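You operate a simulated robot arm through the tools that you are given. There is no shell and no other tool. Be economical: measure what you need, move in short steps, check, and stop when the job is done.

Carry out the task below with a simulated two-armed robot. There is one attempt and no reset: what you move stays moved.

JOB
Take the blue brown-rim cone and leave it on the orange press card. Then carry the waste tray with both arms and set it on the wooden table. Then put the white card on the wooden table away on the second rack shelf from the bottom. The order counts. Set down upright: blue brown-rim cone, white card.

The check looks at the end state, three seconds after you hand in, the way a careful person would. Anything else that was tipped, shoved, dropped, spilled or broken makes it a failure.

ROBOT AND FRAMES
Two 6-joint arms with two-finger grippers on one trunk, on a base that drives. Base frame: it is fixed to the floor where the robot stands at the start and does not move with it; the origin is under the middle of the robot, x ahead of it, y to its left, z up; the surface under the hand at the start is at about z = 0.84. Units: m, degrees, N and s.
The left shoulder is at the start at [0.07, 0.147, 1.156], the right one opposite. With the tool pointing down near the work surface each hand reaches from about 0.68 to 0.72 m from the robot's upright axis, wherever it stands, measured 20 degrees to its own side. Places, roughly: second rack shelf [-2, 2, 0.5]; white card [-1.25, -2, 0.75]; wooden table [-1.4, -2.2, 0.8]. Payload 2.45 kg a hand.
Tool frame (each hand has its own): the origin (TCP) lies between the finger pads and is the grasp point; the fingertips stand 0.03 m ahead of it; z points along the fingers, y is the line along which they close. Largest opening 0.106 m; the body of the gripper starts 0.079 m behind the TCP.
Orientation is told as [roll, pitch, yaw] about the base's x, y, z axes, in that order, counted from this pose: with the fingers straight down and closing along the base's y, the tool's x points along the base's -x, its y along +y and its z along -z.

CONTROLS
- The arms move only by the tool drive_tool. It takes "left_commands", "right_commands" or both (then of equal length, played together; a hand with none holds still); each is a list that holds one entry, the list of rows, each a list of 7 numbers: the shift along the tool's x, y, z in mm, then the turn, a rotation vector about the tool's x, y, z in degrees, then the finger opening in mm, from 0 to 106. In form: [[[tx, ty, tz, wx, wy, wz, gripper], ...]]. A call has 1 to 12 rows; each row shifts and turns the commanded pose from where the row before left it, along the tool's axes as they then stand. Rows are played at 5 a second. More than 0.05 m and 8.6 degrees between two rows, or a gripper value outside its range, and nothing of the call is played. Where a pose cannot be reached the arm comes as near as it can. A force on the tool above 40 N (or 10 N above the force at the start of the call, whichever is more), or a blocked arm, ends the call early, and 0.2 s more pass. The fingers move at their own pace (about 0.072 m/s each) and stop on an object; they squeeze with about 43 N. The grip force told is the motor's: it shows also when the fingers shut on nothing. Time passes only in rows, and 0.2 s behind the last, so rows that do not move let the fingers close. The reply holds the time, the measured pose of the TCP, the force on the tool along the base axes, the opening and the grip force, in the units named above and with some noise, with the torque about the TCP (base axes, N m) and any sound that the robot's microphone picked up.
- Cameras (640 x 400 px; columns grow to the right, rows downward): "scene" is now at [0.1275, -0.0397, 1.3829]; the picture's right is [-0.45, -0.89, -0.00], its down [-0.54, 0.27, -0.80] and it looks along [0.71, -0.36, -0.61] (base axes); focal length 284 px, centre (320, 200). "left" rides on the left gripper at [0.076, 0.002, -0.106] in its tool frame; the picture's right is [-0.02, 1.00, 0.00], its down [-0.78, -0.02, -0.62] and it looks along [-0.62, -0.01, 0.78] (tool axes); focal length 247 px, centre (320, 200). "right" rides on the right gripper at [0.076, -0.002, -0.106] in its tool frame; the picture's right is [0.02, 1.00, 0.00], its down [-0.78, 0.02, -0.62] and it looks along [-0.62, 0.01, 0.78] (tool axes); focal length 247 px, centre (320, 200). There is no depth. A picture from a camera that has moved, and an enlarged one, comes with that camera's place and axes in the base frame and with its lens.
- get_image(camera): a new picture of that camera. It takes no simulated time.
- raise_lower(by): slides the trunk up (or, below 0, down) by that many m; the arms and the scene camera ride with it, the base frame stays. It gives what a move gives, with no picture.
- base_move(legs): drives the robot by 1 to 6 legs, each [ahead, left, turn to the left] in m, m and degrees, along the robot's own axes; the way and the turn of a leg run together, so that a leg with both is an arc; at most 1.5 m and 180 degrees a leg. The arms and the cameras ride along, it lands a little off, and it stops where it bumps. It gives what a move gives.
- pan_tilt(pan, tilt): turns the head with the scene camera to pan (to the left, within 86 degrees either way) and tilt (down, from -29 to 69), counted from straight ahead of the robot. It gives what a move gives.
- close_up(camera, box): a new picture of the part [left, top, right, bottom] of that camera's present view, enlarged. It takes no simulated time.
- job_done(): hands the job in; it is judged then, once.

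Work in short steps. Places have to be worked out from the pictures, the camera data and where the tool is seen: move nearer, look again, correct. Check each grasp and each placing, and mend what went wrong. You have 165 turns and 118 pictures in all, those below and enlarged ones among them. Open the grippers and draw the arms clear of the work before you hand the job in, unless the task says otherwise; then end with one line.

The tools are called after "Call:" as name(argument=value, ...) on one line, values as JSON. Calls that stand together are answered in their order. drive_tool: Moves the arms, as the interface text tells. Its arguments: {"type":"object","properties":{"left_commands":{"type":"array","items":{"type":"array","items":{"type":"array","items":{"type":"number"}}}},"right_commands":{"type":"array","items":{"type":"array","items":{"type":"array","items":{"type":"number"}}}}},"required":[]} The other tools are called the same way: raise_lower (by) slides the trunk up or down; base_move (legs) drives the base; pan_tilt (pan, tilt) turns the head that bears the scene camera; get_image (camera) takes a picture; close_up (camera, box) takes an enlarged picture of a part of a camera's view; job_done () hands the job in.

At the start:

```text
time: 0.0
left_ee_pos: [0.6021, -0.0311, 1.1507]
left_tool_rot: [0.0, 0.0, 0.0]
left_contact_force: [0.3, 0.2, 0.4]
left_torque: [0.0, -0.04, -0.02]
left_finger_gap: 0.1058
left_gripper_force: 0.0
right_ee_pos: [0.347, -0.4622, 1.1622]
right_tool_rot: [0.0, 0.0, 0.0]
right_contact_force: [-0.2, 0.3, 0.1]
right_torque: [-0.01, -0.01, 0.0]
right_finger_gap: 0.106
right_gripper_force: 0.1
trunk travel left (down, up): [-0.629, 0.311]
robot x, y, heading: [-0.0006, 0.004, -0.1]
head pan, tilt: [-26.6, 37.3]
```

scene: 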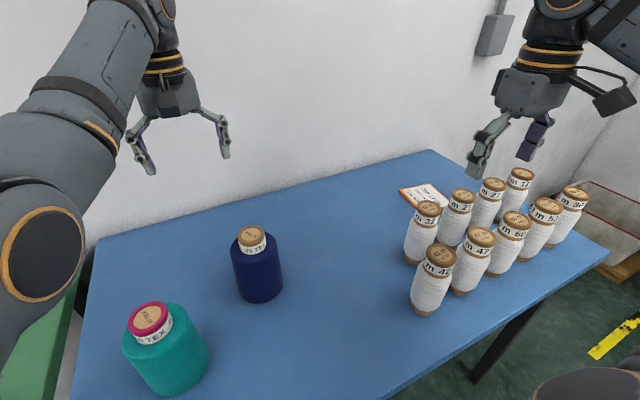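
right: 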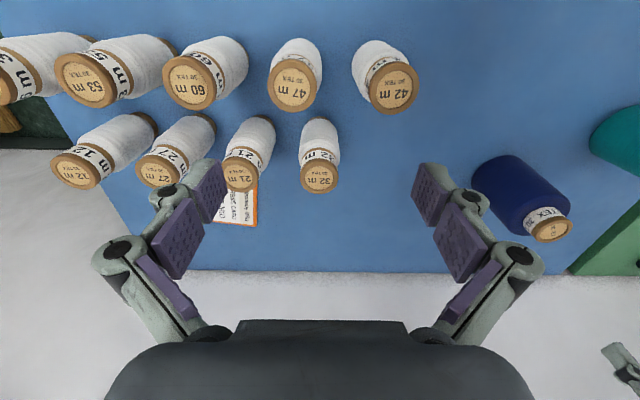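
left: 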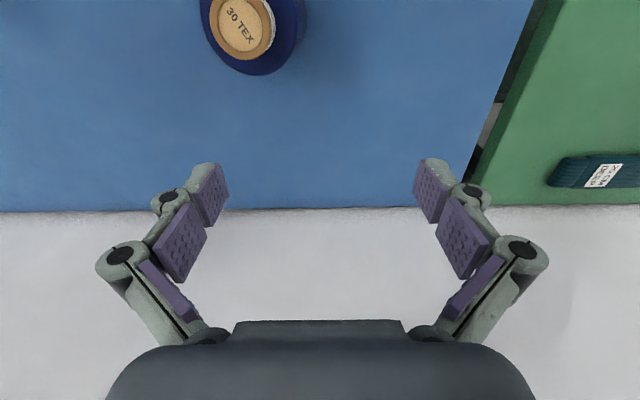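

Taking closer looks at the blue cone and the card before moving.

Call:
close_up(camera="scene", box=[360, 150, 520, 250])

Call:
close_up(camera="scene", box=[200, 210, 328, 310])

Call:
close_up(camera="right", box=[140, 100, 380, 250])

```text
4.00 times, centred on (440, 200) of scene
camera zoom: at [0.1275, -0.0397, 1.3829], right [-0.45, -0.89, 0.0], down [-0.54, 0.27, -0.8], along [0.71, -0.36, -0.61], focal length 1136 px, centre (-160, 200)
```

zoom: 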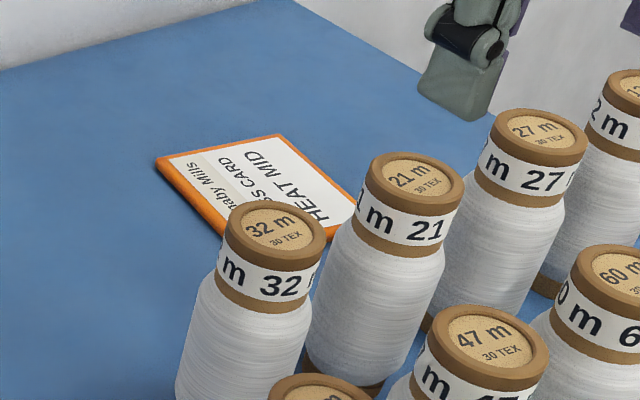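

```text
4.00 times, centred on (264, 260) of scene
camera zoom: at [0.1275, -0.0397, 1.3829], right [-0.45, -0.89, 0.0], down [-0.54, 0.27, -0.8], along [0.71, -0.36, -0.61], focal length 1136 px, centre (544, -40)
```

zoom: 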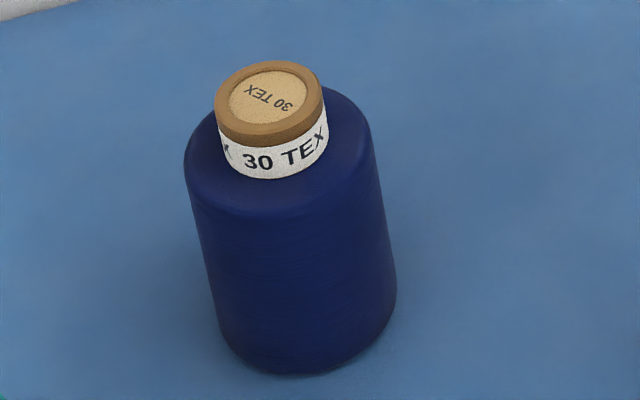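

```text
2.67 times, centred on (260, 175) of right
camera zoom: at [0.271, -0.465, 1.2705], right [-0.02, 1.0, 0.0], down [0.78, 0.02, 0.62], along [0.62, 0.01, -0.78], focal length 659 px, centre (480, 267)
```

zoom: 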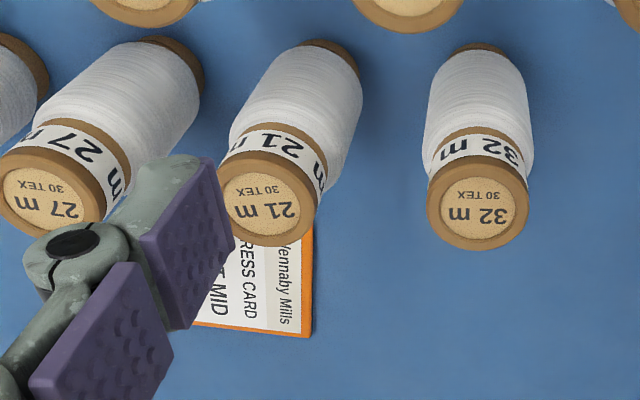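

Blue cone's cap is around (0.542, -0.10), card centre around (0.64, -0.665). I check the floor to my right before shifting the base.

Call:
pan_tilt(pan=-75, tilt=45)

Call:
get_image(camera="scene")

Call:
pan_tilt(pan=75, tilt=45)

Call:
get_image(camera="scene")

```text
time: 1.2
left_ee_pos: [0.6022, -0.0299, 1.15]
left_tool_rot: [-0.1, 0.0, 0.0]
left_contact_force: [-0.1, 0.0, -0.5]
left_torque: [-0.01, 0.02, -0.01]
left_finger_gap: 0.1061
left_gripper_force: 0.0
right_ee_pos: [0.3464, -0.4627, 1.1632]
right_tool_rot: [-0.1, -0.1, 0.0]
right_contact_force: [-0.9, 0.0, -0.5]
right_torque: [0.02, 0.0, 0.01]
right_finger_gap: 0.1061
right_gripper_force: 0.1
trunk travel left (down, up): [-0.629, 0.311]
robot x, y, heading: [0.0, 0.0006, 0.1]
head pan, tilt: [-75.0, 45.0]
```

```text
111 pictures are left
camera scene: at [0.0711, -0.0794, 1.3716], right [-0.97, -0.26, 0.0], down [-0.18, 0.68, -0.71], along [0.18, -0.68, -0.71], focal length 284 px, centre (320, 200)
```

scene: 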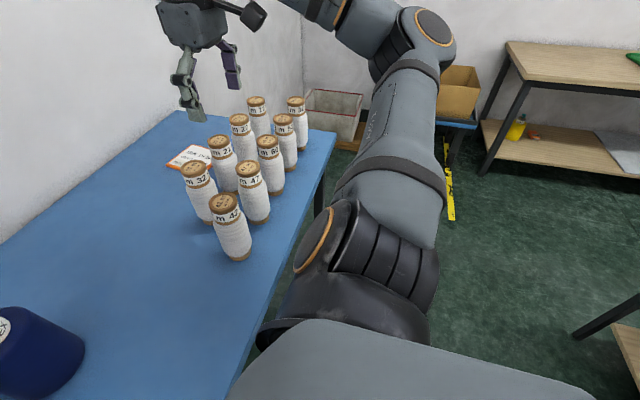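

```text
time: 3.5
left_ee_pos: [0.6031, -0.0301, 1.1497]
left_tool_rot: [0.0, 0.0, 0.0]
left_contact_force: [0.0, -0.7, -0.9]
left_torque: [0.03, 0.0, 0.0]
left_finger_gap: 0.1062
left_gripper_force: 0.0
right_ee_pos: [0.3474, -0.4627, 1.1635]
right_tool_rot: [0.0, 0.0, 0.1]
right_contact_force: [0.0, -0.2, -0.6]
right_torque: [0.02, 0.03, -0.01]
right_finger_gap: 0.106
right_gripper_force: 0.0
trunk travel left (down, up): [-0.629, 0.311]
robot x, y, heading: [0.0028, 0.0001, 0.0]
head pan, tilt: [75.0, 45.0]
```

```text
110 pictures are left
camera scene: at [0.071, 0.0777, 1.3716], right [0.97, -0.26, 0.0], down [-0.18, -0.68, -0.71], along [0.18, 0.68, -0.71], focal length 284 px, centre (320, 200)
```

scene: 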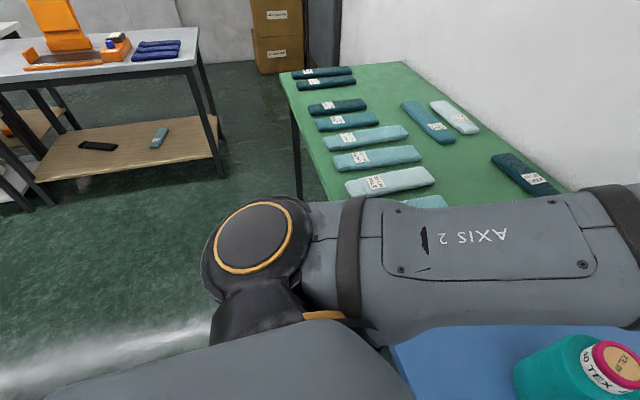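

Floor to the right is open. I move the left arm aside and bring the right hand to its working radius (bearing −20°, 0.70 m), both high.

Call:
drive_tool(left_commands=[[[0, 40, 0, 0, 0, 0, 106], [0, 40, 0, 0, 0, 0, 106], [0, 40, 0, 0, 0, 0, 106], [0, 40, 0, 0, 0, 0, 106], [0, 40, 0, 0, 0, 0, 106], [0, 40, 0, 0, 0, 0, 106], [0, 40, 0, 0, 0, 0, 106], [0, 20, 0, 0, 0, 0, 106]]], right_commands=[[[-39, 28, 0, 0, 0, 0, 106], [-39, 28, 0, 0, 0, 0, 106], [-39, 28, 0, 0, 0, 0, 106], [-39, 28, 0, 0, 0, 0, 106], [-39, 28, 0, 0, 0, 0, 106], [-39, 28, 0, 0, 0, 0, 106], [-39, 28, 0, 0, 0, 0, 106], [-39, 28, 0, 0, 0, 0, 106]]])

Call:
base_move(legs=[[-0.116, 0.139, 0]])

Call:
get_image(camera="right")

```text
time: 5.3
left_ee_pos: [0.6477, 0.2555, 1.1663]
left_tool_rot: [0.0, 0.0, 0.0]
left_contact_force: [-0.8, 0.2, -0.4]
left_torque: [-0.01, -0.01, -0.02]
left_finger_gap: 0.1061
left_gripper_force: 0.1
left hand out of reach, approached as far as the arm can: row 1, 2, 3, 4, 5, 6
right_ee_pos: [0.4827, -0.3923, 1.0983]
right_tool_rot: [0.1, -0.2, 0.1]
right_contact_force: [0.2, -0.5, -1.1]
right_torque: [-0.06, 0.03, 0.0]
right_finger_gap: 0.1062
right_gripper_force: 0.1
right hand out of reach, approached as far as the arm can: row 3, 4, 5, 6, 7, 8
trunk travel left (down, up): [-0.629, 0.311]
robot x, y, heading: [-0.0017, -0.0023, -0.1]
head pan, tilt: [75.0, 45.0]
```

```text
time: 6.8
left_ee_pos: [0.5306, 0.3961, 1.1655]
left_tool_rot: [0.0, 0.0, 0.1]
left_contact_force: [0.2, -0.1, 0.3]
left_torque: [-0.02, 0.03, 0.01]
left_finger_gap: 0.1058
left_gripper_force: 0.0
right_ee_pos: [0.3687, -0.2512, 1.0979]
right_tool_rot: [0.1, 0.0, 0.1]
right_contact_force: [-0.1, 0.8, 0.8]
right_torque: [0.02, -0.02, 0.04]
right_finger_gap: 0.1061
right_gripper_force: 0.2
trunk travel left (down, up): [-0.629, 0.311]
robot x, y, heading: [-0.116, 0.1402, -0.1]
head pan, tilt: [75.0, 45.0]
```

```text
109 pictures are left
camera right: at [0.2921, -0.2539, 1.2053], right [-0.02, 1.0, 0.0], down [0.78, 0.02, 0.62], along [0.62, 0.02, -0.78], focal length 247 px, centre (320, 200)
```

right: 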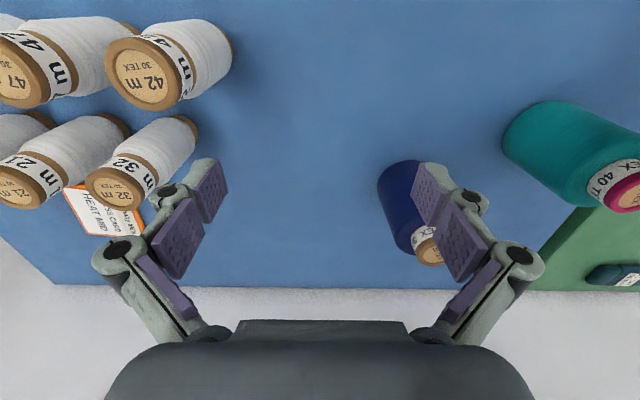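

The hand was too high to reach out; lower is better. I test descending a little here (clear blue surface below) to see how the command reference behaves.

Call:
drive_tool(right_commands=[[[0, 0, 20, 0, 0, 0, 106], [0, 0, 20, 0, 0, 0, 106]]])

```text
time: 7.4
left_ee_pos: [0.5312, 0.3954, 1.1674]
left_tool_rot: [-0.1, 0.0, 0.1]
left_contact_force: [-0.5, -0.2, -0.2]
left_torque: [0.02, -0.01, 0.01]
left_finger_gap: 0.1061
left_gripper_force: 0.1
right_ee_pos: [0.3679, -0.2498, 1.0573]
right_tool_rot: [0.1, 0.0, 0.1]
right_contact_force: [0.5, -0.5, 0.1]
right_torque: [0.03, 0.01, 0.0]
right_finger_gap: 0.1057
right_gripper_force: 0.1
trunk travel left (down, up): [-0.629, 0.311]
robot x, y, heading: [-0.1147, 0.1391, 0.1]
head pan, tilt: [75.0, 45.0]
```

Command starts from the measured pose. Tips are at ~1.03, above the cap; move toward the cone and look.

Call:
drive_tool(right_commands=[[[-23, 37.5, 0, 0, 0, 0, 106], [-23, 37.5, 0, 0, 0, 0, 106], [-23, 37.5, 0, 0, 0, 0, 106], [-23, 37.5, 0, 0, 0, 0, 106]]])

Call:
get_image(camera="right")

```text
time: 8.4
left_ee_pos: [0.532, 0.3979, 1.1661]
left_tool_rot: [0.0, 0.0, 0.1]
left_contact_force: [-0.4, -1.0, -0.5]
left_torque: [0.0, -0.01, -0.01]
left_finger_gap: 0.1061
left_gripper_force: 0.0
right_ee_pos: [0.3592, -0.2215, 1.0417]
right_tool_rot: [0.1, -0.1, 0.1]
right_contact_force: [0.3, 0.0, -0.7]
right_torque: [0.0, 0.01, 0.0]
right_finger_gap: 0.1059
right_gripper_force: 0.0
right hand out of reach, approached as far as the arm can: row 1, 2, 3, 4
trunk travel left (down, up): [-0.629, 0.311]
robot x, y, heading: [-0.1168, 0.14, -0.2]
head pan, tilt: [75.0, 45.0]
```

```text
108 pictures are left
camera right: at [0.2832, -0.2241, 1.1485], right [-0.02, 1.0, 0.0], down [0.78, 0.02, 0.62], along [0.62, 0.02, -0.78], focal length 247 px, centre (320, 200)
```

right: 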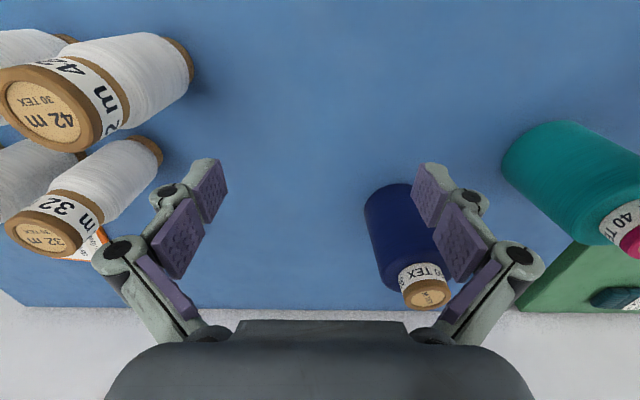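

The right hand seems limited here; I test a purely forward move, then a yaw turn, to learn which constraint binds.

Call:
drive_tool(right_commands=[[[-30, 0, 0, 0, 0, 0, 106], [-30, 0, 0, 0, 0, 0, 106]]])

Call:
drive_tool(right_commands=[[[0, 0, 0, 0, 0, 8, 106], [0, 0, 0, 0, 0, 8, 106], [0, 0, 0, 0, 0, 8, 106]]])

Call:
drive_tool(right_commands=[[[0, 40, 0, 0, 0, 0, 106]]])

```text
time: 9.0
left_ee_pos: [0.533, 0.3968, 1.1669]
left_tool_rot: [0.0, 0.1, 0.1]
left_contact_force: [-0.4, 0.1, -0.6]
left_torque: [-0.01, 0.06, 0.0]
left_finger_gap: 0.1058
left_gripper_force: 0.1
right_ee_pos: [0.3884, -0.2515, 1.0335]
right_tool_rot: [0.1, -0.1, 0.1]
right_contact_force: [0.1, -0.1, -0.2]
right_torque: [0.01, 0.01, -0.02]
right_finger_gap: 0.106
right_gripper_force: 0.0
right hand out of reach, approached as far as the arm can: row 1, 2
trunk travel left (down, up): [-0.629, 0.311]
robot x, y, heading: [-0.116, 0.1391, 0.2]
head pan, tilt: [75.0, 45.0]
```

```text
time: 9.8
left_ee_pos: [0.5313, 0.3973, 1.1665]
left_tool_rot: [0.0, -0.1, 0.1]
left_contact_force: [0.3, -0.2, 0.5]
left_torque: [0.0, -0.02, -0.02]
left_finger_gap: 0.106
left_gripper_force: 0.1
right_ee_pos: [0.3875, -0.2508, 1.035]
right_tool_rot: [0.2, -0.1, -24.0]
right_contact_force: [0.0, 0.8, 0.0]
right_torque: [0.01, 0.01, -0.04]
right_finger_gap: 0.1064
right_gripper_force: 0.0
trunk travel left (down, up): [-0.629, 0.311]
robot x, y, heading: [-0.1168, 0.1423, 0.2]
head pan, tilt: [75.0, 45.0]
```

```text
time: 10.2
left_ee_pos: [0.5305, 0.3969, 1.1662]
left_tool_rot: [-0.2, -0.1, 0.1]
left_contact_force: [0.0, 0.4, -0.3]
left_torque: [0.01, -0.02, -0.01]
left_finger_gap: 0.1059
left_gripper_force: 0.0
right_ee_pos: [0.3797, -0.2416, 1.0314]
right_tool_rot: [0.2, -0.1, -24.0]
right_contact_force: [-0.1, 0.2, -0.2]
right_torque: [-0.03, -0.01, 0.01]
right_finger_gap: 0.1061
right_gripper_force: 0.1
right hand out of reach, approached as far as the arm can: row 1
trunk travel left (down, up): [-0.629, 0.311]
robot x, y, heading: [-0.1179, 0.1386, 0.2]
head pan, tilt: [75.0, 45.0]
```

The right arm stops along one diagonal line regardless of yaw, maybe a joint limit or a clash with itself. I look at the arm.

Call:
pan_tilt(pan=-35, tilt=30)

Call:
get_image(camera="scene")

Call:
pan_tilt(pan=35, tilt=30)

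Call:
get_image(camera="scene")

```text
time: 12.1
left_ee_pos: [0.5309, 0.396, 1.1665]
left_tool_rot: [0.0, -0.1, 0.1]
left_contact_force: [0.3, 0.6, 0.8]
left_torque: [-0.02, -0.01, -0.04]
left_finger_gap: 0.1059
left_gripper_force: 0.0
right_ee_pos: [0.3806, -0.2405, 1.0304]
right_tool_rot: [0.2, -0.1, -23.9]
right_contact_force: [1.4, 0.7, -0.3]
right_torque: [-0.01, -0.03, 0.02]
right_finger_gap: 0.1058
right_gripper_force: 0.0
trunk travel left (down, up): [-0.629, 0.311]
robot x, y, heading: [-0.1125, 0.1395, 0.3]
head pan, tilt: [-35.0, 30.0]
```

```text
107 pictures are left
camera scene: at [0.0087, 0.0887, 1.3942], right [-0.57, -0.82, 0.0], down [-0.41, 0.29, -0.87], along [0.71, -0.5, -0.5], focal length 284 px, centre (320, 200)
```

scene: 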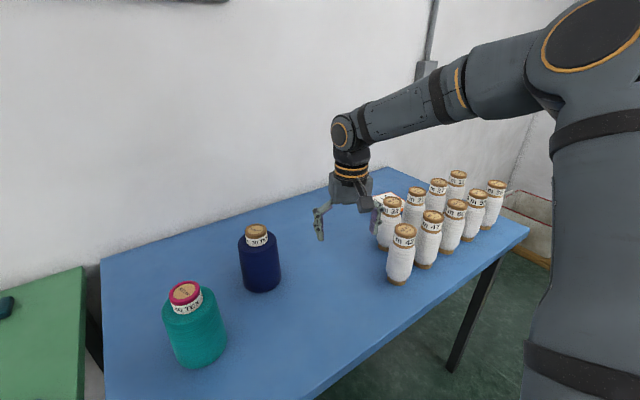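

```text
time: 13.5
left_ee_pos: [0.5319, 0.3968, 1.1669]
left_tool_rot: [0.0, 0.0, 0.1]
left_contact_force: [0.7, 0.1, 0.7]
left_torque: [-0.01, 0.01, -0.03]
left_finger_gap: 0.106
left_gripper_force: 0.1
right_ee_pos: [0.3801, -0.2414, 1.0307]
right_tool_rot: [0.2, -0.1, -23.9]
right_contact_force: [-0.5, 0.1, 0.8]
right_torque: [-0.01, 0.03, -0.02]
right_finger_gap: 0.106
right_gripper_force: 0.1
trunk travel left (down, up): [-0.629, 0.311]
robot x, y, heading: [-0.1146, 0.1379, 0.2]
head pan, tilt: [35.0, 30.0]
```

```text
106 pictures are left
camera scene: at [0.0086, 0.1924, 1.3942], right [0.57, -0.82, 0.0], down [-0.41, -0.29, -0.87], along [0.71, 0.5, -0.5], focal length 284 px, centre (320, 200)
```

scene: 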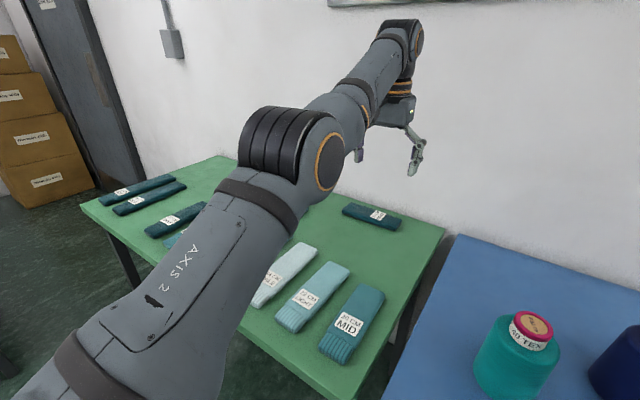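

The data hints at a gap in reach distance (near vs far region) for the tool-down pose. I try bridging it by tilting the fingers forward, extending, then restoring.

Call:
drive_tool(right_commands=[[[0, 0, 0, 0, -8, 0, 106], [0, 0, 0, 0, -8, 0, 106], [0, 0, 0, 0, -8, 0, 106], [0, 0, 0, 0, -8, 0, 106], [-30, 0, 0, 0, 0, 0, 106], [-30, 0, 0, 0, 0, 0, 106], [-30, 0, 0, 0, 0, 0, 106], [-30, 0, 0, 0, 0, 0, 106]]])

```text
time: 15.3
left_ee_pos: [0.5318, 0.398, 1.1669]
left_tool_rot: [-0.1, 0.0, 0.1]
left_contact_force: [0.4, 0.2, 0.1]
left_torque: [-0.01, 0.05, -0.02]
left_finger_gap: 0.106
left_gripper_force: 0.0
right_ee_pos: [0.4751, -0.2822, 1.0914]
right_tool_rot: [0.0, -32.0, -24.0]
right_contact_force: [0.0, 0.3, 0.5]
right_torque: [-0.01, 0.03, 0.0]
right_finger_gap: 0.1059
right_gripper_force: 0.0
trunk travel left (down, up): [-0.629, 0.311]
robot x, y, heading: [-0.1174, 0.1406, 0.1]
head pan, tilt: [35.0, 30.0]
```

Works. Now sweep sideways toward the cone's side and undo the tilt.

Call:
drive_tool(right_commands=[[[0, 36, 0, 0, 0, 0, 106], [0, 36, 0, 0, 0, 0, 106], [0, 36, 0, 0, 0, 0, 106], [0, 36, 0, 0, 0, 0, 106], [0, 0, 0, 0, 8, 0, 106], [0, 0, 0, 0, 8, 0, 106], [0, 0, 0, 0, 8, 0, 106], [0, 0, 0, 0, 8, 0, 106]]])

Call:
get_image(camera="right")

```text
time: 17.1
left_ee_pos: [0.5316, 0.3967, 1.1668]
left_tool_rot: [-0.1, 0.0, 0.1]
left_contact_force: [0.8, -0.4, -0.1]
left_torque: [0.03, 0.03, 0.0]
left_finger_gap: 0.1058
left_gripper_force: 0.0
right_ee_pos: [0.4115, -0.2907, 1.0659]
right_tool_rot: [0.3, 0.1, -23.9]
right_contact_force: [0.6, 0.1, 0.0]
right_torque: [0.0, 0.0, -0.03]
right_finger_gap: 0.1059
right_gripper_force: 0.0
right hand out of reach, approached as far as the arm can: row 1, 2, 3, 4, 5, 6, 7, 8
trunk travel left (down, up): [-0.629, 0.311]
robot x, y, heading: [-0.1154, 0.1407, 0.1]
head pan, tilt: [35.0, 30.0]
```

```text
105 pictures are left
camera right: at [0.3404, -0.2623, 1.1725], right [0.39, 0.92, 0.0], down [0.72, -0.3, 0.62], along [0.57, -0.24, -0.78], focal length 247 px, centre (320, 200)
```

right: 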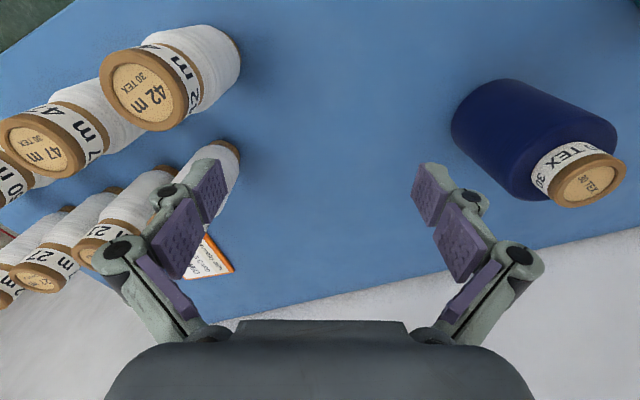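

The wrist is stuck at a fixed plane. I extend outward along that plane (elbow drops), then test swinging inward.

Call:
drive_tool(right_commands=[[[-31, -12, -7, 0, 0, 0, 106], [-31, -12, -7, 0, 0, 0, 106], [-31, -12, -7, 0, 0, 0, 106], [-31, -12, 0, 0, 0, 0, 106], [12, 27, 0, 0, 0, 0, 106], [12, 27, 0, 0, 0, 0, 106], [12, 27, 0, 0, 0, 0, 106]]])

Call:
pan_tilt(pan=-50, tilt=10)

Call:
get_image(camera="scene")

```text
time: 18.7
left_ee_pos: [0.5312, 0.3972, 1.1662]
left_tool_rot: [-0.1, 0.0, 0.1]
left_contact_force: [-0.3, 0.4, -0.3]
left_torque: [-0.01, -0.01, 0.01]
left_finger_gap: 0.1061
left_gripper_force: 0.1
right_ee_pos: [0.4327, -0.3268, 1.0678]
right_tool_rot: [0.2, -0.2, -23.9]
right_contact_force: [-0.2, -0.1, -0.2]
right_torque: [-0.02, 0.02, 0.0]
right_finger_gap: 0.106
right_gripper_force: 0.0
right hand out of reach, approached as far as the arm can: row 1, 2, 3, 4, 5, 6, 7
trunk travel left (down, up): [-0.629, 0.311]
robot x, y, heading: [-0.1174, 0.1397, -0.1]
head pan, tilt: [35.0, 30.0]
```

```text
time: 20.3
left_ee_pos: [0.5318, 0.3967, 1.1669]
left_tool_rot: [0.0, 0.0, 0.1]
left_contact_force: [0.8, 0.0, 0.5]
left_torque: [0.05, -0.02, 0.0]
left_finger_gap: 0.106
left_gripper_force: 0.1
right_ee_pos: [0.4318, -0.3276, 1.0664]
right_tool_rot: [0.2, -0.2, -23.9]
right_contact_force: [0.2, 0.3, 0.0]
right_torque: [0.01, -0.02, 0.0]
right_finger_gap: 0.1061
right_gripper_force: 0.0
trunk travel left (down, up): [-0.629, 0.311]
robot x, y, heading: [-0.1172, 0.1445, -0.2]
head pan, tilt: [-50.0, 10.0]
```

```text
104 pictures are left
camera scene: at [-0.0056, 0.0694, 1.4265], right [-0.77, -0.64, 0.0], down [-0.11, 0.13, -0.98], along [0.63, -0.75, -0.17], focal length 284 px, centre (320, 200)
```

scene: 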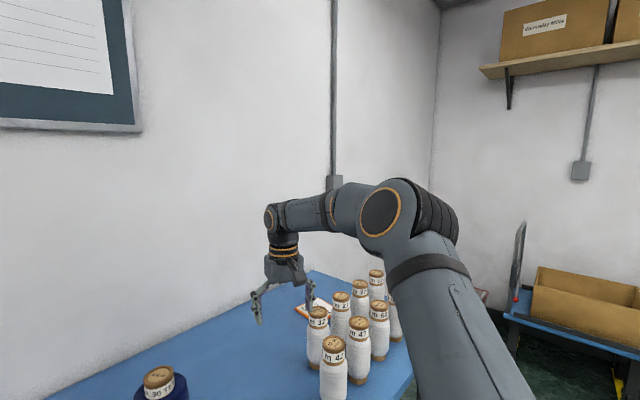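

I try whether the branch opens up when the hand is higher: lift, then swing inward.

Call:
drive_tool(right_commands=[[[0, 0, -40, 0, 0, 0, 106], [0, 0, -40, 0, 0, 0, 106], [0, 0, -40, 0, 0, 0, 106], [0, 0, -40, 0, 0, 0, 106]]])

Call:
drive_tool(right_commands=[[[20, 40, 0, 0, 0, 0, 106], [20, 40, 0, 0, 0, 0, 106], [20, 40, 0, 0, 0, 0, 106], [0, 40, 0, 0, 0, 0, 106]]])

```text
time: 21.3
left_ee_pos: [0.5301, 0.3981, 1.1679]
left_tool_rot: [0.0, -0.1, 0.1]
left_contact_force: [-0.1, -0.3, 0.1]
left_torque: [-0.02, -0.02, -0.02]
left_finger_gap: 0.1059
left_gripper_force: 0.1
right_ee_pos: [0.3847, -0.3514, 1.2052]
right_tool_rot: [0.1, -0.2, -23.9]
right_contact_force: [-0.5, 0.1, 0.3]
right_torque: [0.03, -0.01, 0.0]
right_finger_gap: 0.1059
right_gripper_force: 0.0
right hand out of reach, approached as far as the arm can: row 1, 2, 3, 4
trunk travel left (down, up): [-0.629, 0.311]
robot x, y, heading: [-0.1118, 0.1413, 0.0]
head pan, tilt: [-50.0, 10.0]
```

```text
time: 22.3
left_ee_pos: [0.5302, 0.3968, 1.168]
left_tool_rot: [-0.1, 0.0, 0.1]
left_contact_force: [-0.4, 0.1, -0.5]
left_torque: [-0.01, 0.01, 0.01]
left_finger_gap: 0.1059
left_gripper_force: 0.0
right_ee_pos: [0.3298, -0.2431, 1.1643]
right_tool_rot: [0.1, -0.1, -23.9]
right_contact_force: [-0.4, 0.3, -0.2]
right_torque: [0.02, -0.01, 0.01]
right_finger_gap: 0.106
right_gripper_force: 0.1
right hand out of reach, approached as far as the arm can: row 1, 2, 3, 4
trunk travel left (down, up): [-0.629, 0.311]
robot x, y, heading: [-0.1148, 0.1398, 0.2]
head pan, tilt: [-50.0, 10.0]
```

The boundary relaxes with lower height, so I descend over the empty table patch here and try to swing inward from below.

Call:
drive_tool(right_commands=[[[-10, 0, 45, 0, 0, 0, 106], [-10, 0, 45, 0, 0, 0, 106], [-10, 0, 45, 0, 0, 0, 106], [-10, 0, 45, 0, 0, 0, 106], [-10, 0, 45, 0, 0, 0, 106]]])

Call:
drive_tool(right_commands=[[[-30, 0, 0, 0, 0, 0, 106], [-20, 0, 0, 0, 0, 0, 106]]])

```text
time: 23.5
left_ee_pos: [0.534, 0.3957, 1.1659]
left_tool_rot: [0.1, 0.0, 0.2]
left_contact_force: [0.6, 0.6, -0.1]
left_torque: [0.02, 0.04, 0.0]
left_finger_gap: 0.106
left_gripper_force: 0.0
right_ee_pos: [0.3773, -0.2654, 0.939]
right_tool_rot: [0.1, 0.0, -23.8]
right_contact_force: [-0.2, 0.0, -1.0]
right_torque: [0.0, 0.07, 0.0]
right_finger_gap: 0.1062
right_gripper_force: 0.0
trunk travel left (down, up): [-0.629, 0.311]
robot x, y, heading: [-0.1163, 0.1403, 0.0]
head pan, tilt: [-50.0, 10.0]
```

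```text
time: 24.1
left_ee_pos: [0.5332, 0.3988, 1.1657]
left_tool_rot: [-0.1, 0.0, 0.2]
left_contact_force: [0.5, -0.2, -0.5]
left_torque: [-0.02, 0.0, 0.0]
left_finger_gap: 0.106
left_gripper_force: 0.1
right_ee_pos: [0.4219, -0.2835, 0.9391]
right_tool_rot: [0.0, 0.0, -24.1]
right_contact_force: [-0.2, 0.7, 0.5]
right_torque: [-0.03, 0.01, 0.04]
right_finger_gap: 0.1062
right_gripper_force: 0.1
trunk travel left (down, up): [-0.629, 0.311]
robot x, y, heading: [-0.1127, 0.1433, 0.2]
head pan, tilt: [-50.0, 10.0]
```

At lower height it reaches further. Test swinging a little along the arc.

Call:
drive_tool(right_commands=[[[-6, 22, 0, 0, 0, 0, 106], [-5, 20, 0, 0, 0, 0, 106]]])

```text
time: 24.7
left_ee_pos: [0.5309, 0.3976, 1.1678]
left_tool_rot: [0.0, -0.1, 0.1]
left_contact_force: [0.0, -0.4, 0.1]
left_torque: [-0.01, 0.0, 0.05]
left_finger_gap: 0.1061
left_gripper_force: 0.0
right_ee_pos: [0.4156, -0.273, 0.9397]
right_tool_rot: [0.1, -0.2, -23.9]
right_contact_force: [0.0, -0.5, -0.1]
right_torque: [0.0, -0.02, -0.01]
right_finger_gap: 0.106
right_gripper_force: 0.0
right hand out of reach, approached as far as the arm can: row 1, 2
trunk travel left (down, up): [-0.629, 0.311]
robot x, y, heading: [-0.1132, 0.141, -0.0]
head pan, tilt: [-50.0, 10.0]
```

The right arm works on its outer side (bearing ≈ −41°, 0.69 m), so I lift it there and turn/shift the base so that point comes over the cone.

Call:
drive_tool(right_commands=[[[-2, -12, -38, 0, 0, 0, 106], [-2, -12, -38, 0, 0, 0, 106], [-2, -12, -38, 0, 0, 0, 106], [-2, -12, -38, 0, 0, 0, 106]]])

Call:
base_move(legs=[[0, 0, 41], [-0.183, -0.16, 0]])

Call:
get_image(camera="right")

```text
time: 25.7
left_ee_pos: [0.5304, 0.3975, 1.1677]
left_tool_rot: [0.0, -0.1, 0.1]
left_contact_force: [0.1, 0.0, 0.5]
left_torque: [0.0, -0.03, 0.0]
left_finger_gap: 0.1061
left_gripper_force: 0.0
right_ee_pos: [0.4, -0.3206, 1.0915]
right_tool_rot: [0.1, -0.1, -23.9]
right_contact_force: [-0.1, 0.1, 0.0]
right_torque: [-0.02, -0.02, 0.0]
right_finger_gap: 0.1059
right_gripper_force: 0.0
trunk travel left (down, up): [-0.629, 0.311]
robot x, y, heading: [-0.114, 0.1368, 0.1]
head pan, tilt: [-50.0, 10.0]
```

```text
time: 29.4
left_ee_pos: [0.1749, 0.519, 1.1664]
left_tool_rot: [-0.1, 0.0, 41.0]
left_contact_force: [0.5, -0.3, 0.0]
left_torque: [0.0, 0.0, -0.05]
left_finger_gap: 0.106
left_gripper_force: 0.1
right_ee_pos: [0.5464, -0.1081, 1.0914]
right_tool_rot: [0.0, 0.0, 17.0]
right_contact_force: [-0.4, -0.9, -0.3]
right_torque: [0.01, 0.01, -0.03]
right_finger_gap: 0.1058
right_gripper_force: 0.0
trunk travel left (down, up): [-0.629, 0.311]
robot x, y, heading: [-0.1435, -0.101, 40.6]
head pan, tilt: [-50.0, 10.0]
```

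```text
103 pictures are left
camera right: at [0.4747, -0.1324, 1.1979], right [-0.31, 0.95, 0.0], down [0.74, 0.25, 0.62], along [0.59, 0.2, -0.78], focal length 247 px, centre (320, 200)
```

right: 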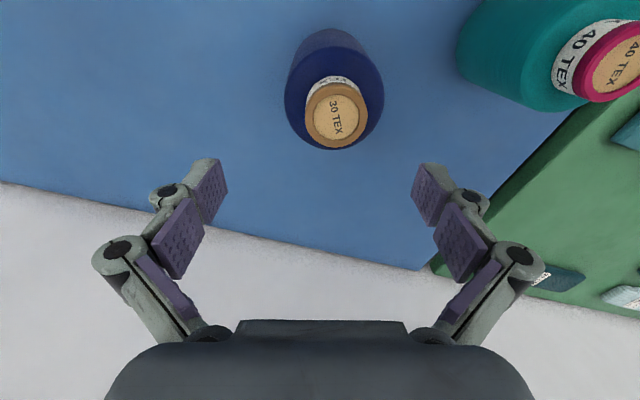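

The cap sits between the fingers at about (0.543, −0.096), top z ≈ 0.99. I centre and descend part way, then check.

Call:
drive_tool(right_commands=[[[-1, 12, 0, 0, 0, 0, 106], [0, 0, 30, 0, 0, 0, 106], [0, 0, 30, 0, 0, 0, 106]]])

Call:
get_image(camera="right")

```text
time: 30.2
left_ee_pos: [0.1757, 0.5179, 1.1668]
left_tool_rot: [0.0, -0.1, 41.0]
left_contact_force: [0.0, 0.6, 0.1]
left_torque: [0.03, 0.05, 0.0]
left_finger_gap: 0.1057
left_gripper_force: 0.1
right_ee_pos: [0.5465, -0.0969, 1.031]
right_tool_rot: [0.2, 0.0, 16.9]
right_contact_force: [1.1, -0.2, -1.3]
right_torque: [-0.03, -0.03, -0.03]
right_finger_gap: 0.106
right_gripper_force: 0.2
trunk travel left (down, up): [-0.629, 0.311]
robot x, y, heading: [-0.1435, -0.0978, 40.9]
head pan, tilt: [-50.0, 10.0]
```

```text
102 pictures are left
camera right: at [0.475, -0.1218, 1.1385], right [-0.31, 0.95, 0.0], down [0.74, 0.24, 0.62], along [0.59, 0.2, -0.78], focal length 247 px, centre (320, 200)
```

right: 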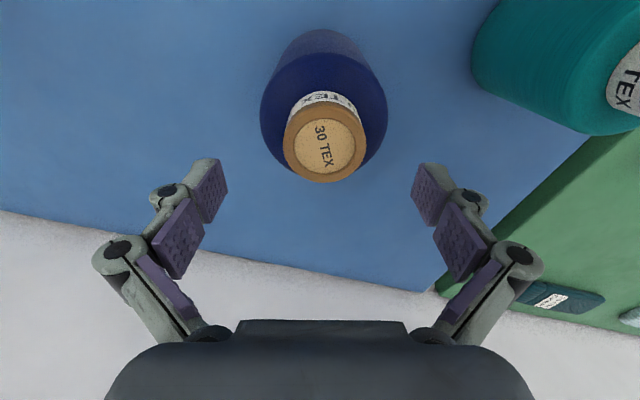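

Nearly centred; small correction, descend to TCP ≈ 0.993 and close.

Call:
drive_tool(right_commands=[[[5, 1, 0, 0, 0, 0, 106], [0, 0, 20, 0, 0, 0, 106], [0, 0, 18, 0, 0, 0, 106], [0, 0, 0, 0, 0, 0, 40], [0, 0, 0, 0, 0, 0, 40], [0, 0, 0, 0, 0, 0, 30], [0, 0, 0, 0, 0, 0, 30]]])

Call:
get_image(camera="right")

```text
time: 31.8
left_ee_pos: [0.1696, 0.5205, 1.1675]
left_tool_rot: [-0.3, -0.2, 41.1]
left_contact_force: [0.4, -0.3, -0.2]
left_torque: [0.03, 0.01, -0.01]
left_finger_gap: 0.1062
left_gripper_force: 0.1
right_ee_pos: [0.5381, -0.0942, 0.9969]
right_tool_rot: [0.0, -0.6, 17.0]
right_contact_force: [5.2, 11.0, 33.4]
right_torque: [0.6, 0.32, -0.11]
right_finger_gap: 0.0491
right_gripper_force: 43.1
trunk travel left (down, up): [-0.629, 0.311]
robot x, y, heading: [-0.1458, -0.0994, 41.1]
head pan, tilt: [-50.0, 10.0]
```

```text
101 pictures are left
camera right: at [0.4645, -0.1191, 1.1049], right [-0.31, 0.95, 0.0], down [0.74, 0.24, 0.63], along [0.6, 0.2, -0.78], focal length 247 px, centre (320, 200)
```

right: 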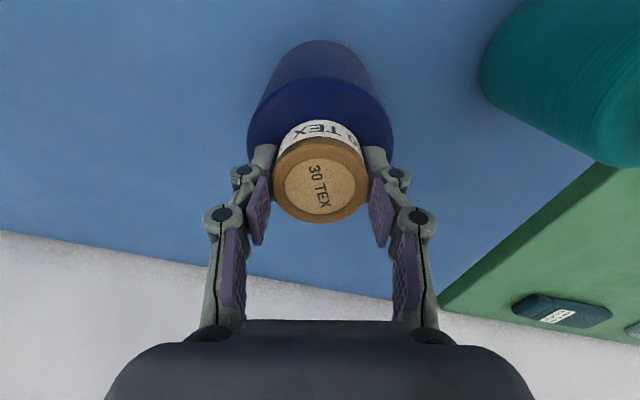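

Gripped (gap 49 mm); the tips press on the shoulder a bit. I lift gently.

Call:
drive_tool(right_commands=[[[0, 0, -4, 0, 0, 0, 30], [0, 0, -6, 0, 0, 0, 30], [0, 0, -15, 0, 0, 0, 30], [0, 0, -25, 0, 0, 0, 30]]])

Call:
get_image(camera="right")

```text
time: 32.8
left_ee_pos: [0.1743, 0.5186, 1.1674]
left_tool_rot: [-0.1, -0.1, 41.2]
left_contact_force: [0.1, 0.0, 0.3]
left_torque: [0.02, -0.03, 0.02]
left_finger_gap: 0.1061
left_gripper_force: 0.0
right_ee_pos: [0.5388, -0.0969, 1.0435]
right_tool_rot: [0.0, 0.1, 17.0]
right_contact_force: [0.2, 1.0, -3.2]
right_torque: [0.0, -0.05, 0.01]
right_finger_gap: 0.0488
right_gripper_force: 43.2
trunk travel left (down, up): [-0.629, 0.311]
robot x, y, heading: [-0.1468, -0.1008, 40.9]
head pan, tilt: [-50.0, 10.0]
```

```text
100 pictures are left
camera right: at [0.4662, -0.1219, 1.1513], right [-0.31, 0.95, 0.0], down [0.74, 0.25, 0.62], along [0.59, 0.2, -0.78], focal length 247 px, centre (320, 200)
```

right: 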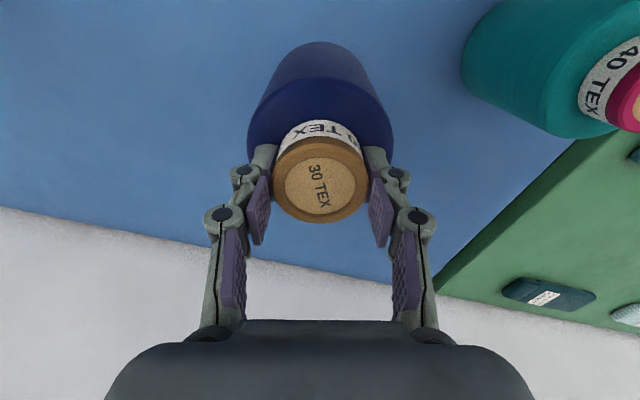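

Cone is held upright (≈3 N). I raise the trunk so its bottom clears the other cones, then drive a little toward the table and along it to the card.

Call:
raise_lower(by=0.15)

Call:
base_move(legs=[[0.045, -0.039, 0], [-0.372, -0.429, 0]])

Call:
get_image(camera="right")

```text
time: 34.6
left_ee_pos: [0.1747, 0.5174, 1.3168]
left_tool_rot: [-0.1, 0.0, 41.1]
left_contact_force: [-0.4, -0.7, -0.8]
left_torque: [-0.03, 0.01, -0.02]
left_finger_gap: 0.106
left_gripper_force: 0.2
right_ee_pos: [0.5398, -0.0971, 1.194]
right_tool_rot: [0.1, 0.0, 17.0]
right_contact_force: [-0.6, 0.4, -2.1]
right_torque: [0.01, 0.01, 0.02]
right_finger_gap: 0.0488
right_gripper_force: 42.6
trunk travel left (down, up): [-0.779, 0.161]
robot x, y, heading: [-0.1445, -0.0995, 40.9]
head pan, tilt: [-50.0, 10.0]
```

```text
time: 38.4
left_ee_pos: [0.2357, -0.0533, 1.3161]
left_tool_rot: [-0.1, 0.0, 41.1]
left_contact_force: [0.9, -0.3, 0.3]
left_torque: [0.01, -0.02, 0.02]
left_finger_gap: 0.1061
left_gripper_force: 0.1
right_ee_pos: [0.5981, -0.6707, 1.1933]
right_tool_rot: [0.1, 0.0, 17.0]
right_contact_force: [-0.7, -0.3, -2.6]
right_torque: [-0.02, -0.02, 0.0]
right_finger_gap: 0.0485
right_gripper_force: 43.0
trunk travel left (down, up): [-0.779, 0.161]
robot x, y, heading: [-0.088, -0.674, 40.9]
head pan, tilt: [-50.0, 10.0]
```

```text
99 pictures are left
camera right: at [0.5263, -0.6947, 1.3009], right [-0.31, 0.95, 0.0], down [0.74, 0.24, 0.62], along [0.59, 0.19, -0.78], focal length 247 px, centre (320, 200)
```

right: 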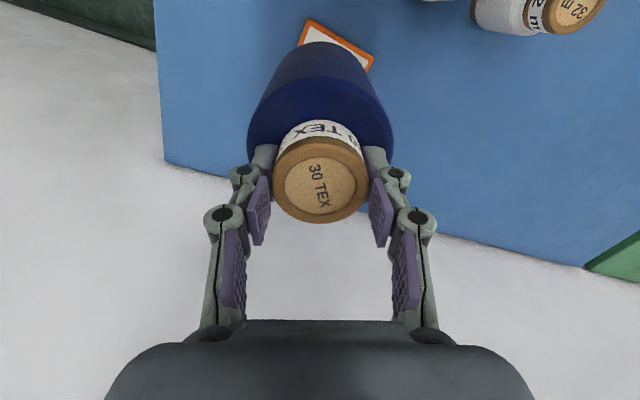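

Card centre works out to (0.621, −0.661) from its four corners. I shift the hand there and lower most of the way, then check from the scene camera.

Call:
drive_tool(right_commands=[[[-13, 2, 0, 0, 0, 0, 30], [-12, 1, 0, 0, 0, 0, 30]]])

Call:
raise_lower(by=-0.13)

Call:
pan_tilt(pan=-41, tilt=35)

Call:
get_image(camera="scene")

Call:
get_image(camera="right")

```text
time: 39.0
left_ee_pos: [0.2362, -0.0544, 1.3152]
left_tool_rot: [-0.1, 0.1, 41.0]
left_contact_force: [0.3, 0.4, -1.0]
left_torque: [-0.06, 0.04, 0.0]
left_finger_gap: 0.106
left_gripper_force: 0.1
right_ee_pos: [0.6221, -0.6593, 1.1923]
right_tool_rot: [0.0, 0.1, 16.9]
right_contact_force: [-0.9, 1.5, -3.5]
right_torque: [-0.01, -0.01, 0.01]
right_finger_gap: 0.0486
right_gripper_force: 42.9
trunk travel left (down, up): [-0.779, 0.161]
robot x, y, heading: [-0.0883, -0.6767, 41.0]
head pan, tilt: [-50.0, 10.0]
```

```text
time: 40.6
left_ee_pos: [0.2337, -0.0553, 1.1871]
left_tool_rot: [-0.1, -0.1, 41.1]
left_contact_force: [0.3, -0.2, 0.1]
left_torque: [0.02, -0.05, 0.01]
left_finger_gap: 0.1058
left_gripper_force: 0.0
right_ee_pos: [0.6207, -0.6621, 1.0651]
right_tool_rot: [0.1, 0.0, 16.8]
right_contact_force: [-0.1, -0.7, -3.9]
right_torque: [0.01, 0.01, -0.03]
right_finger_gap: 0.0485
right_gripper_force: 43.0
trunk travel left (down, up): [-0.649, 0.291]
robot x, y, heading: [-0.0879, -0.6683, 41.0]
head pan, tilt: [-50.0, 10.0]
```

```text
time: 41.5
left_ee_pos: [0.2347, -0.0548, 1.1866]
left_tool_rot: [0.0, 0.0, 41.0]
left_contact_force: [0.8, -0.2, -0.4]
left_torque: [0.01, 0.01, 0.01]
left_finger_gap: 0.1061
left_gripper_force: 0.1
right_ee_pos: [0.6212, -0.6627, 1.0645]
right_tool_rot: [0.1, 0.0, 16.9]
right_contact_force: [0.8, 0.1, -2.4]
right_torque: [0.0, 0.03, 0.01]
right_finger_gap: 0.0488
right_gripper_force: 43.3
trunk travel left (down, up): [-0.649, 0.291]
robot x, y, heading: [-0.0907, -0.6758, 40.9]
head pan, tilt: [-41.0, 35.0]
```

```text
98 pictures are left
camera scene: at [0.039, -0.6404, 1.4064], right [0.0, -1.0, 0.0], down [-0.57, 0.0, -0.82], along [0.82, 0.0, -0.57], focal length 284 px, centre (320, 200)
```

scene: 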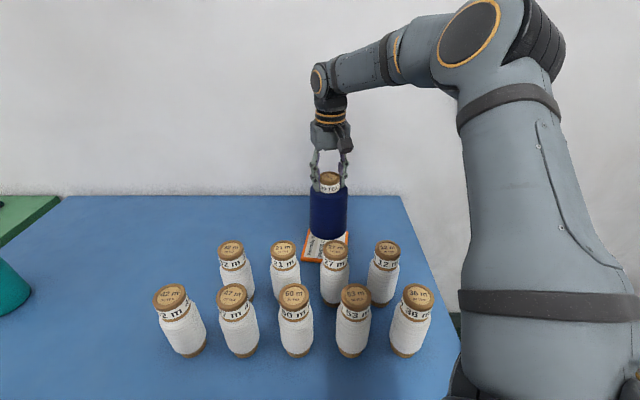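

```text
97 pictures are left
camera right: at [0.5485, -0.6868, 1.1713], right [-0.31, 0.95, 0.0], down [0.74, 0.24, 0.62], along [0.59, 0.19, -0.78], focal length 247 px, centre (320, 200)
```

right: 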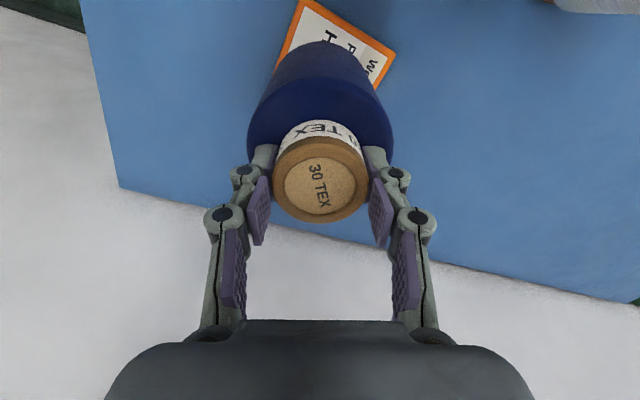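

Near-edge corners agree. Close-up from the scene camera to check the far side.

Call:
close_up(camera="scene", box=[270, 180, 398, 280])

```text
4.00 times, centred on (334, 230) of scene
camera zoom: at [0.039, -0.6404, 1.4064], right [0.0, -1.0, 0.0], down [-0.57, 0.0, -0.82], along [0.82, 0.0, -0.57], focal length 1136 px, centre (264, 80)
```

zoom: 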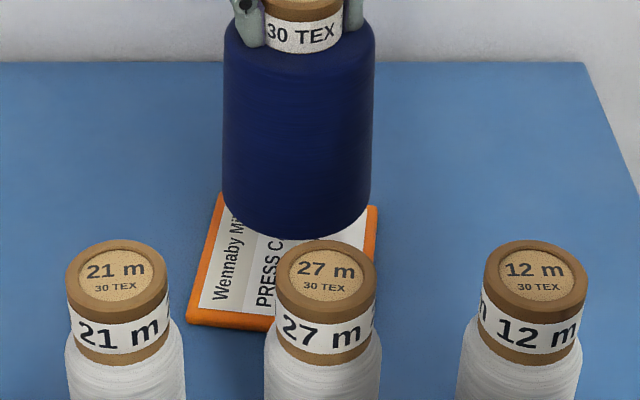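

Card centre ≈ (0.627, −0.657). Small shift and lower to just above the card.

Call:
drive_tool(right_commands=[[[-6, 2, 0, 0, 0, 0, 30], [0, 0, 20, 0, 0, 0, 30], [0, 0, 20, 0, 0, 0, 30], [0, 0, 15, 0, 0, 0, 30]]])

Call:
close_up(camera="scene", box=[270, 180, 398, 280])

```text
time: 42.5
left_ee_pos: [0.2353, -0.0548, 1.187]
left_tool_rot: [0.0, 0.0, 41.1]
left_contact_force: [-0.8, -0.3, 0.1]
left_torque: [-0.02, 0.0, 0.01]
left_finger_gap: 0.1062
left_gripper_force: 0.0
right_ee_pos: [0.6264, -0.6589, 1.01]
right_tool_rot: [0.1, -0.1, 17.0]
right_contact_force: [-0.3, 0.4, -3.3]
right_torque: [0.0, 0.03, 0.0]
right_finger_gap: 0.0485
right_gripper_force: 43.3
trunk travel left (down, up): [-0.649, 0.291]
robot x, y, heading: [-0.088, -0.6696, 40.6]
head pan, tilt: [-41.0, 35.0]
```

```text
4.00 times, centred on (334, 230) of scene
camera zoom: at [0.0392, -0.6403, 1.4063], right [0.0, -1.0, 0.0], down [-0.57, 0.0, -0.82], along [0.82, 0.0, -0.57], focal length 1136 px, centre (264, 80)
```

zoom: 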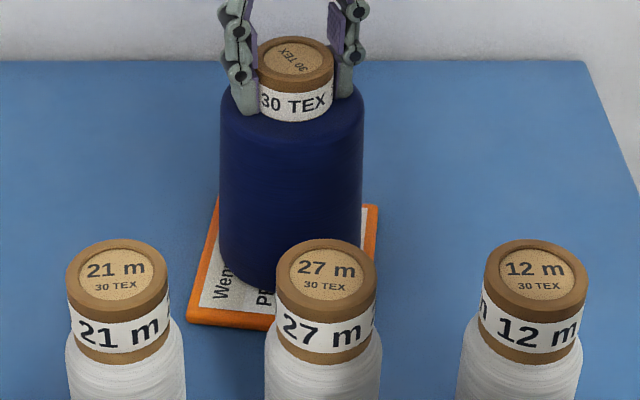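

Well centred. Lower the last millimetres in small steps until the force shows contact.

Call:
drive_tool(right_commands=[[[0, 0, 3, 0, 0, 0, 30], [0, 0, 3, 0, 0, 0, 30], [0, 0, 2, 0, 0, 0, 30]]])

```text
time: 43.4
left_ee_pos: [0.2325, -0.0564, 1.188]
left_tool_rot: [-0.1, -0.1, 40.9]
left_contact_force: [0.6, 0.1, -0.5]
left_torque: [0.01, 0.02, -0.01]
left_finger_gap: 0.1058
left_gripper_force: 0.1
right_ee_pos: [0.6251, -0.6579, 1.0082]
right_tool_rot: [0.0, -0.8, 16.9]
right_contact_force: [-5.2, -4.7, 20.9]
right_torque: [-0.52, 1.32, 0.21]
right_finger_gap: 0.0484
right_gripper_force: 42.7
trunk travel left (down, up): [-0.649, 0.291]
robot x, y, heading: [-0.0868, -0.6728, 40.8]
head pan, tilt: [-41.0, 35.0]
stopped in row 3 (right hand): the force on the tool passed its limit at 42 N (the readings are from after the stop); the commanded pose is now the measured one
```

In contact. Ease up ~2 mm and release, then rise straight.

Call:
drive_tool(right_commands=[[[0, 0, -1.5, 0, 0, 0, 30], [0, 0, 0, 0, 0, 0, 30]]])

Call:
drive_tool(right_commands=[[[0, 0, 0, 0, 0, 0, 55], [0, 0, 0, 0, 0, 0, 75], [0, 0, 0, 0, 0, 0, 106], [0, 0, 0, 0, 0, 0, 106], [0, 0, -30, 0, 0, 0, 106], [0, 0, -30, 0, 0, 0, 106], [0, 0, -20, 0, 0, 0, 106]]])

Call:
close_up(camera="scene", box=[270, 180, 398, 280])

```text
time: 44.0
left_ee_pos: [0.2317, -0.0552, 1.1884]
left_tool_rot: [-0.1, -0.2, 40.9]
left_contact_force: [-0.1, -0.3, 0.2]
left_torque: [0.0, 0.0, -0.01]
left_finger_gap: 0.1062
left_gripper_force: 0.0
right_ee_pos: [0.6256, -0.658, 1.0082]
right_tool_rot: [-0.1, -0.7, 17.0]
right_contact_force: [-2.0, -1.0, 15.2]
right_torque: [-0.13, 0.49, 0.04]
right_finger_gap: 0.0486
right_gripper_force: 42.6
trunk travel left (down, up): [-0.649, 0.291]
robot x, y, heading: [-0.0888, -0.6729, 41.2]
head pan, tilt: [-41.0, 35.0]
```

```text
time: 45.6
left_ee_pos: [0.2332, -0.0555, 1.1876]
left_tool_rot: [0.0, 0.0, 40.9]
left_contact_force: [0.2, -0.4, -0.6]
left_torque: [0.03, -0.03, -0.01]
left_finger_gap: 0.1059
left_gripper_force: 0.0
right_ee_pos: [0.6257, -0.6631, 1.0845]
right_tool_rot: [0.1, -0.8, 17.0]
right_contact_force: [-0.7, 0.1, 0.0]
right_torque: [0.01, 0.02, -0.04]
right_finger_gap: 0.1061
right_gripper_force: 0.1
right hand out of reach, approached as far as the arm can: row 7
trunk travel left (down, up): [-0.649, 0.291]
robot x, y, heading: [-0.0894, -0.6704, 41.0]
head pan, tilt: [-41.0, 35.0]
```

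```text
4.00 times, centred on (334, 230) of scene
camera zoom: at [0.0382, -0.6408, 1.4064], right [0.0, -1.0, 0.0], down [-0.57, 0.0, -0.82], along [0.82, 0.0, -0.57], focal length 1136 px, centre (264, 80)
```

zoom: 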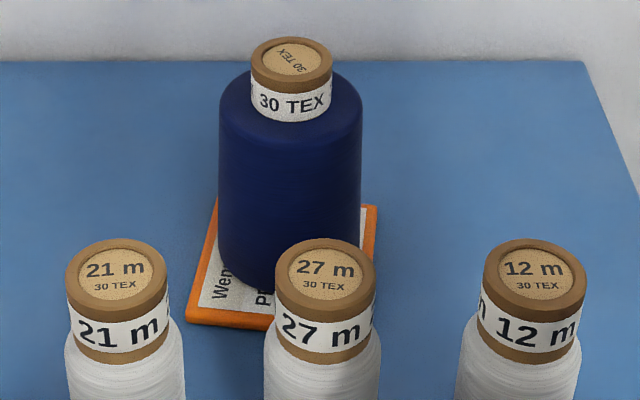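

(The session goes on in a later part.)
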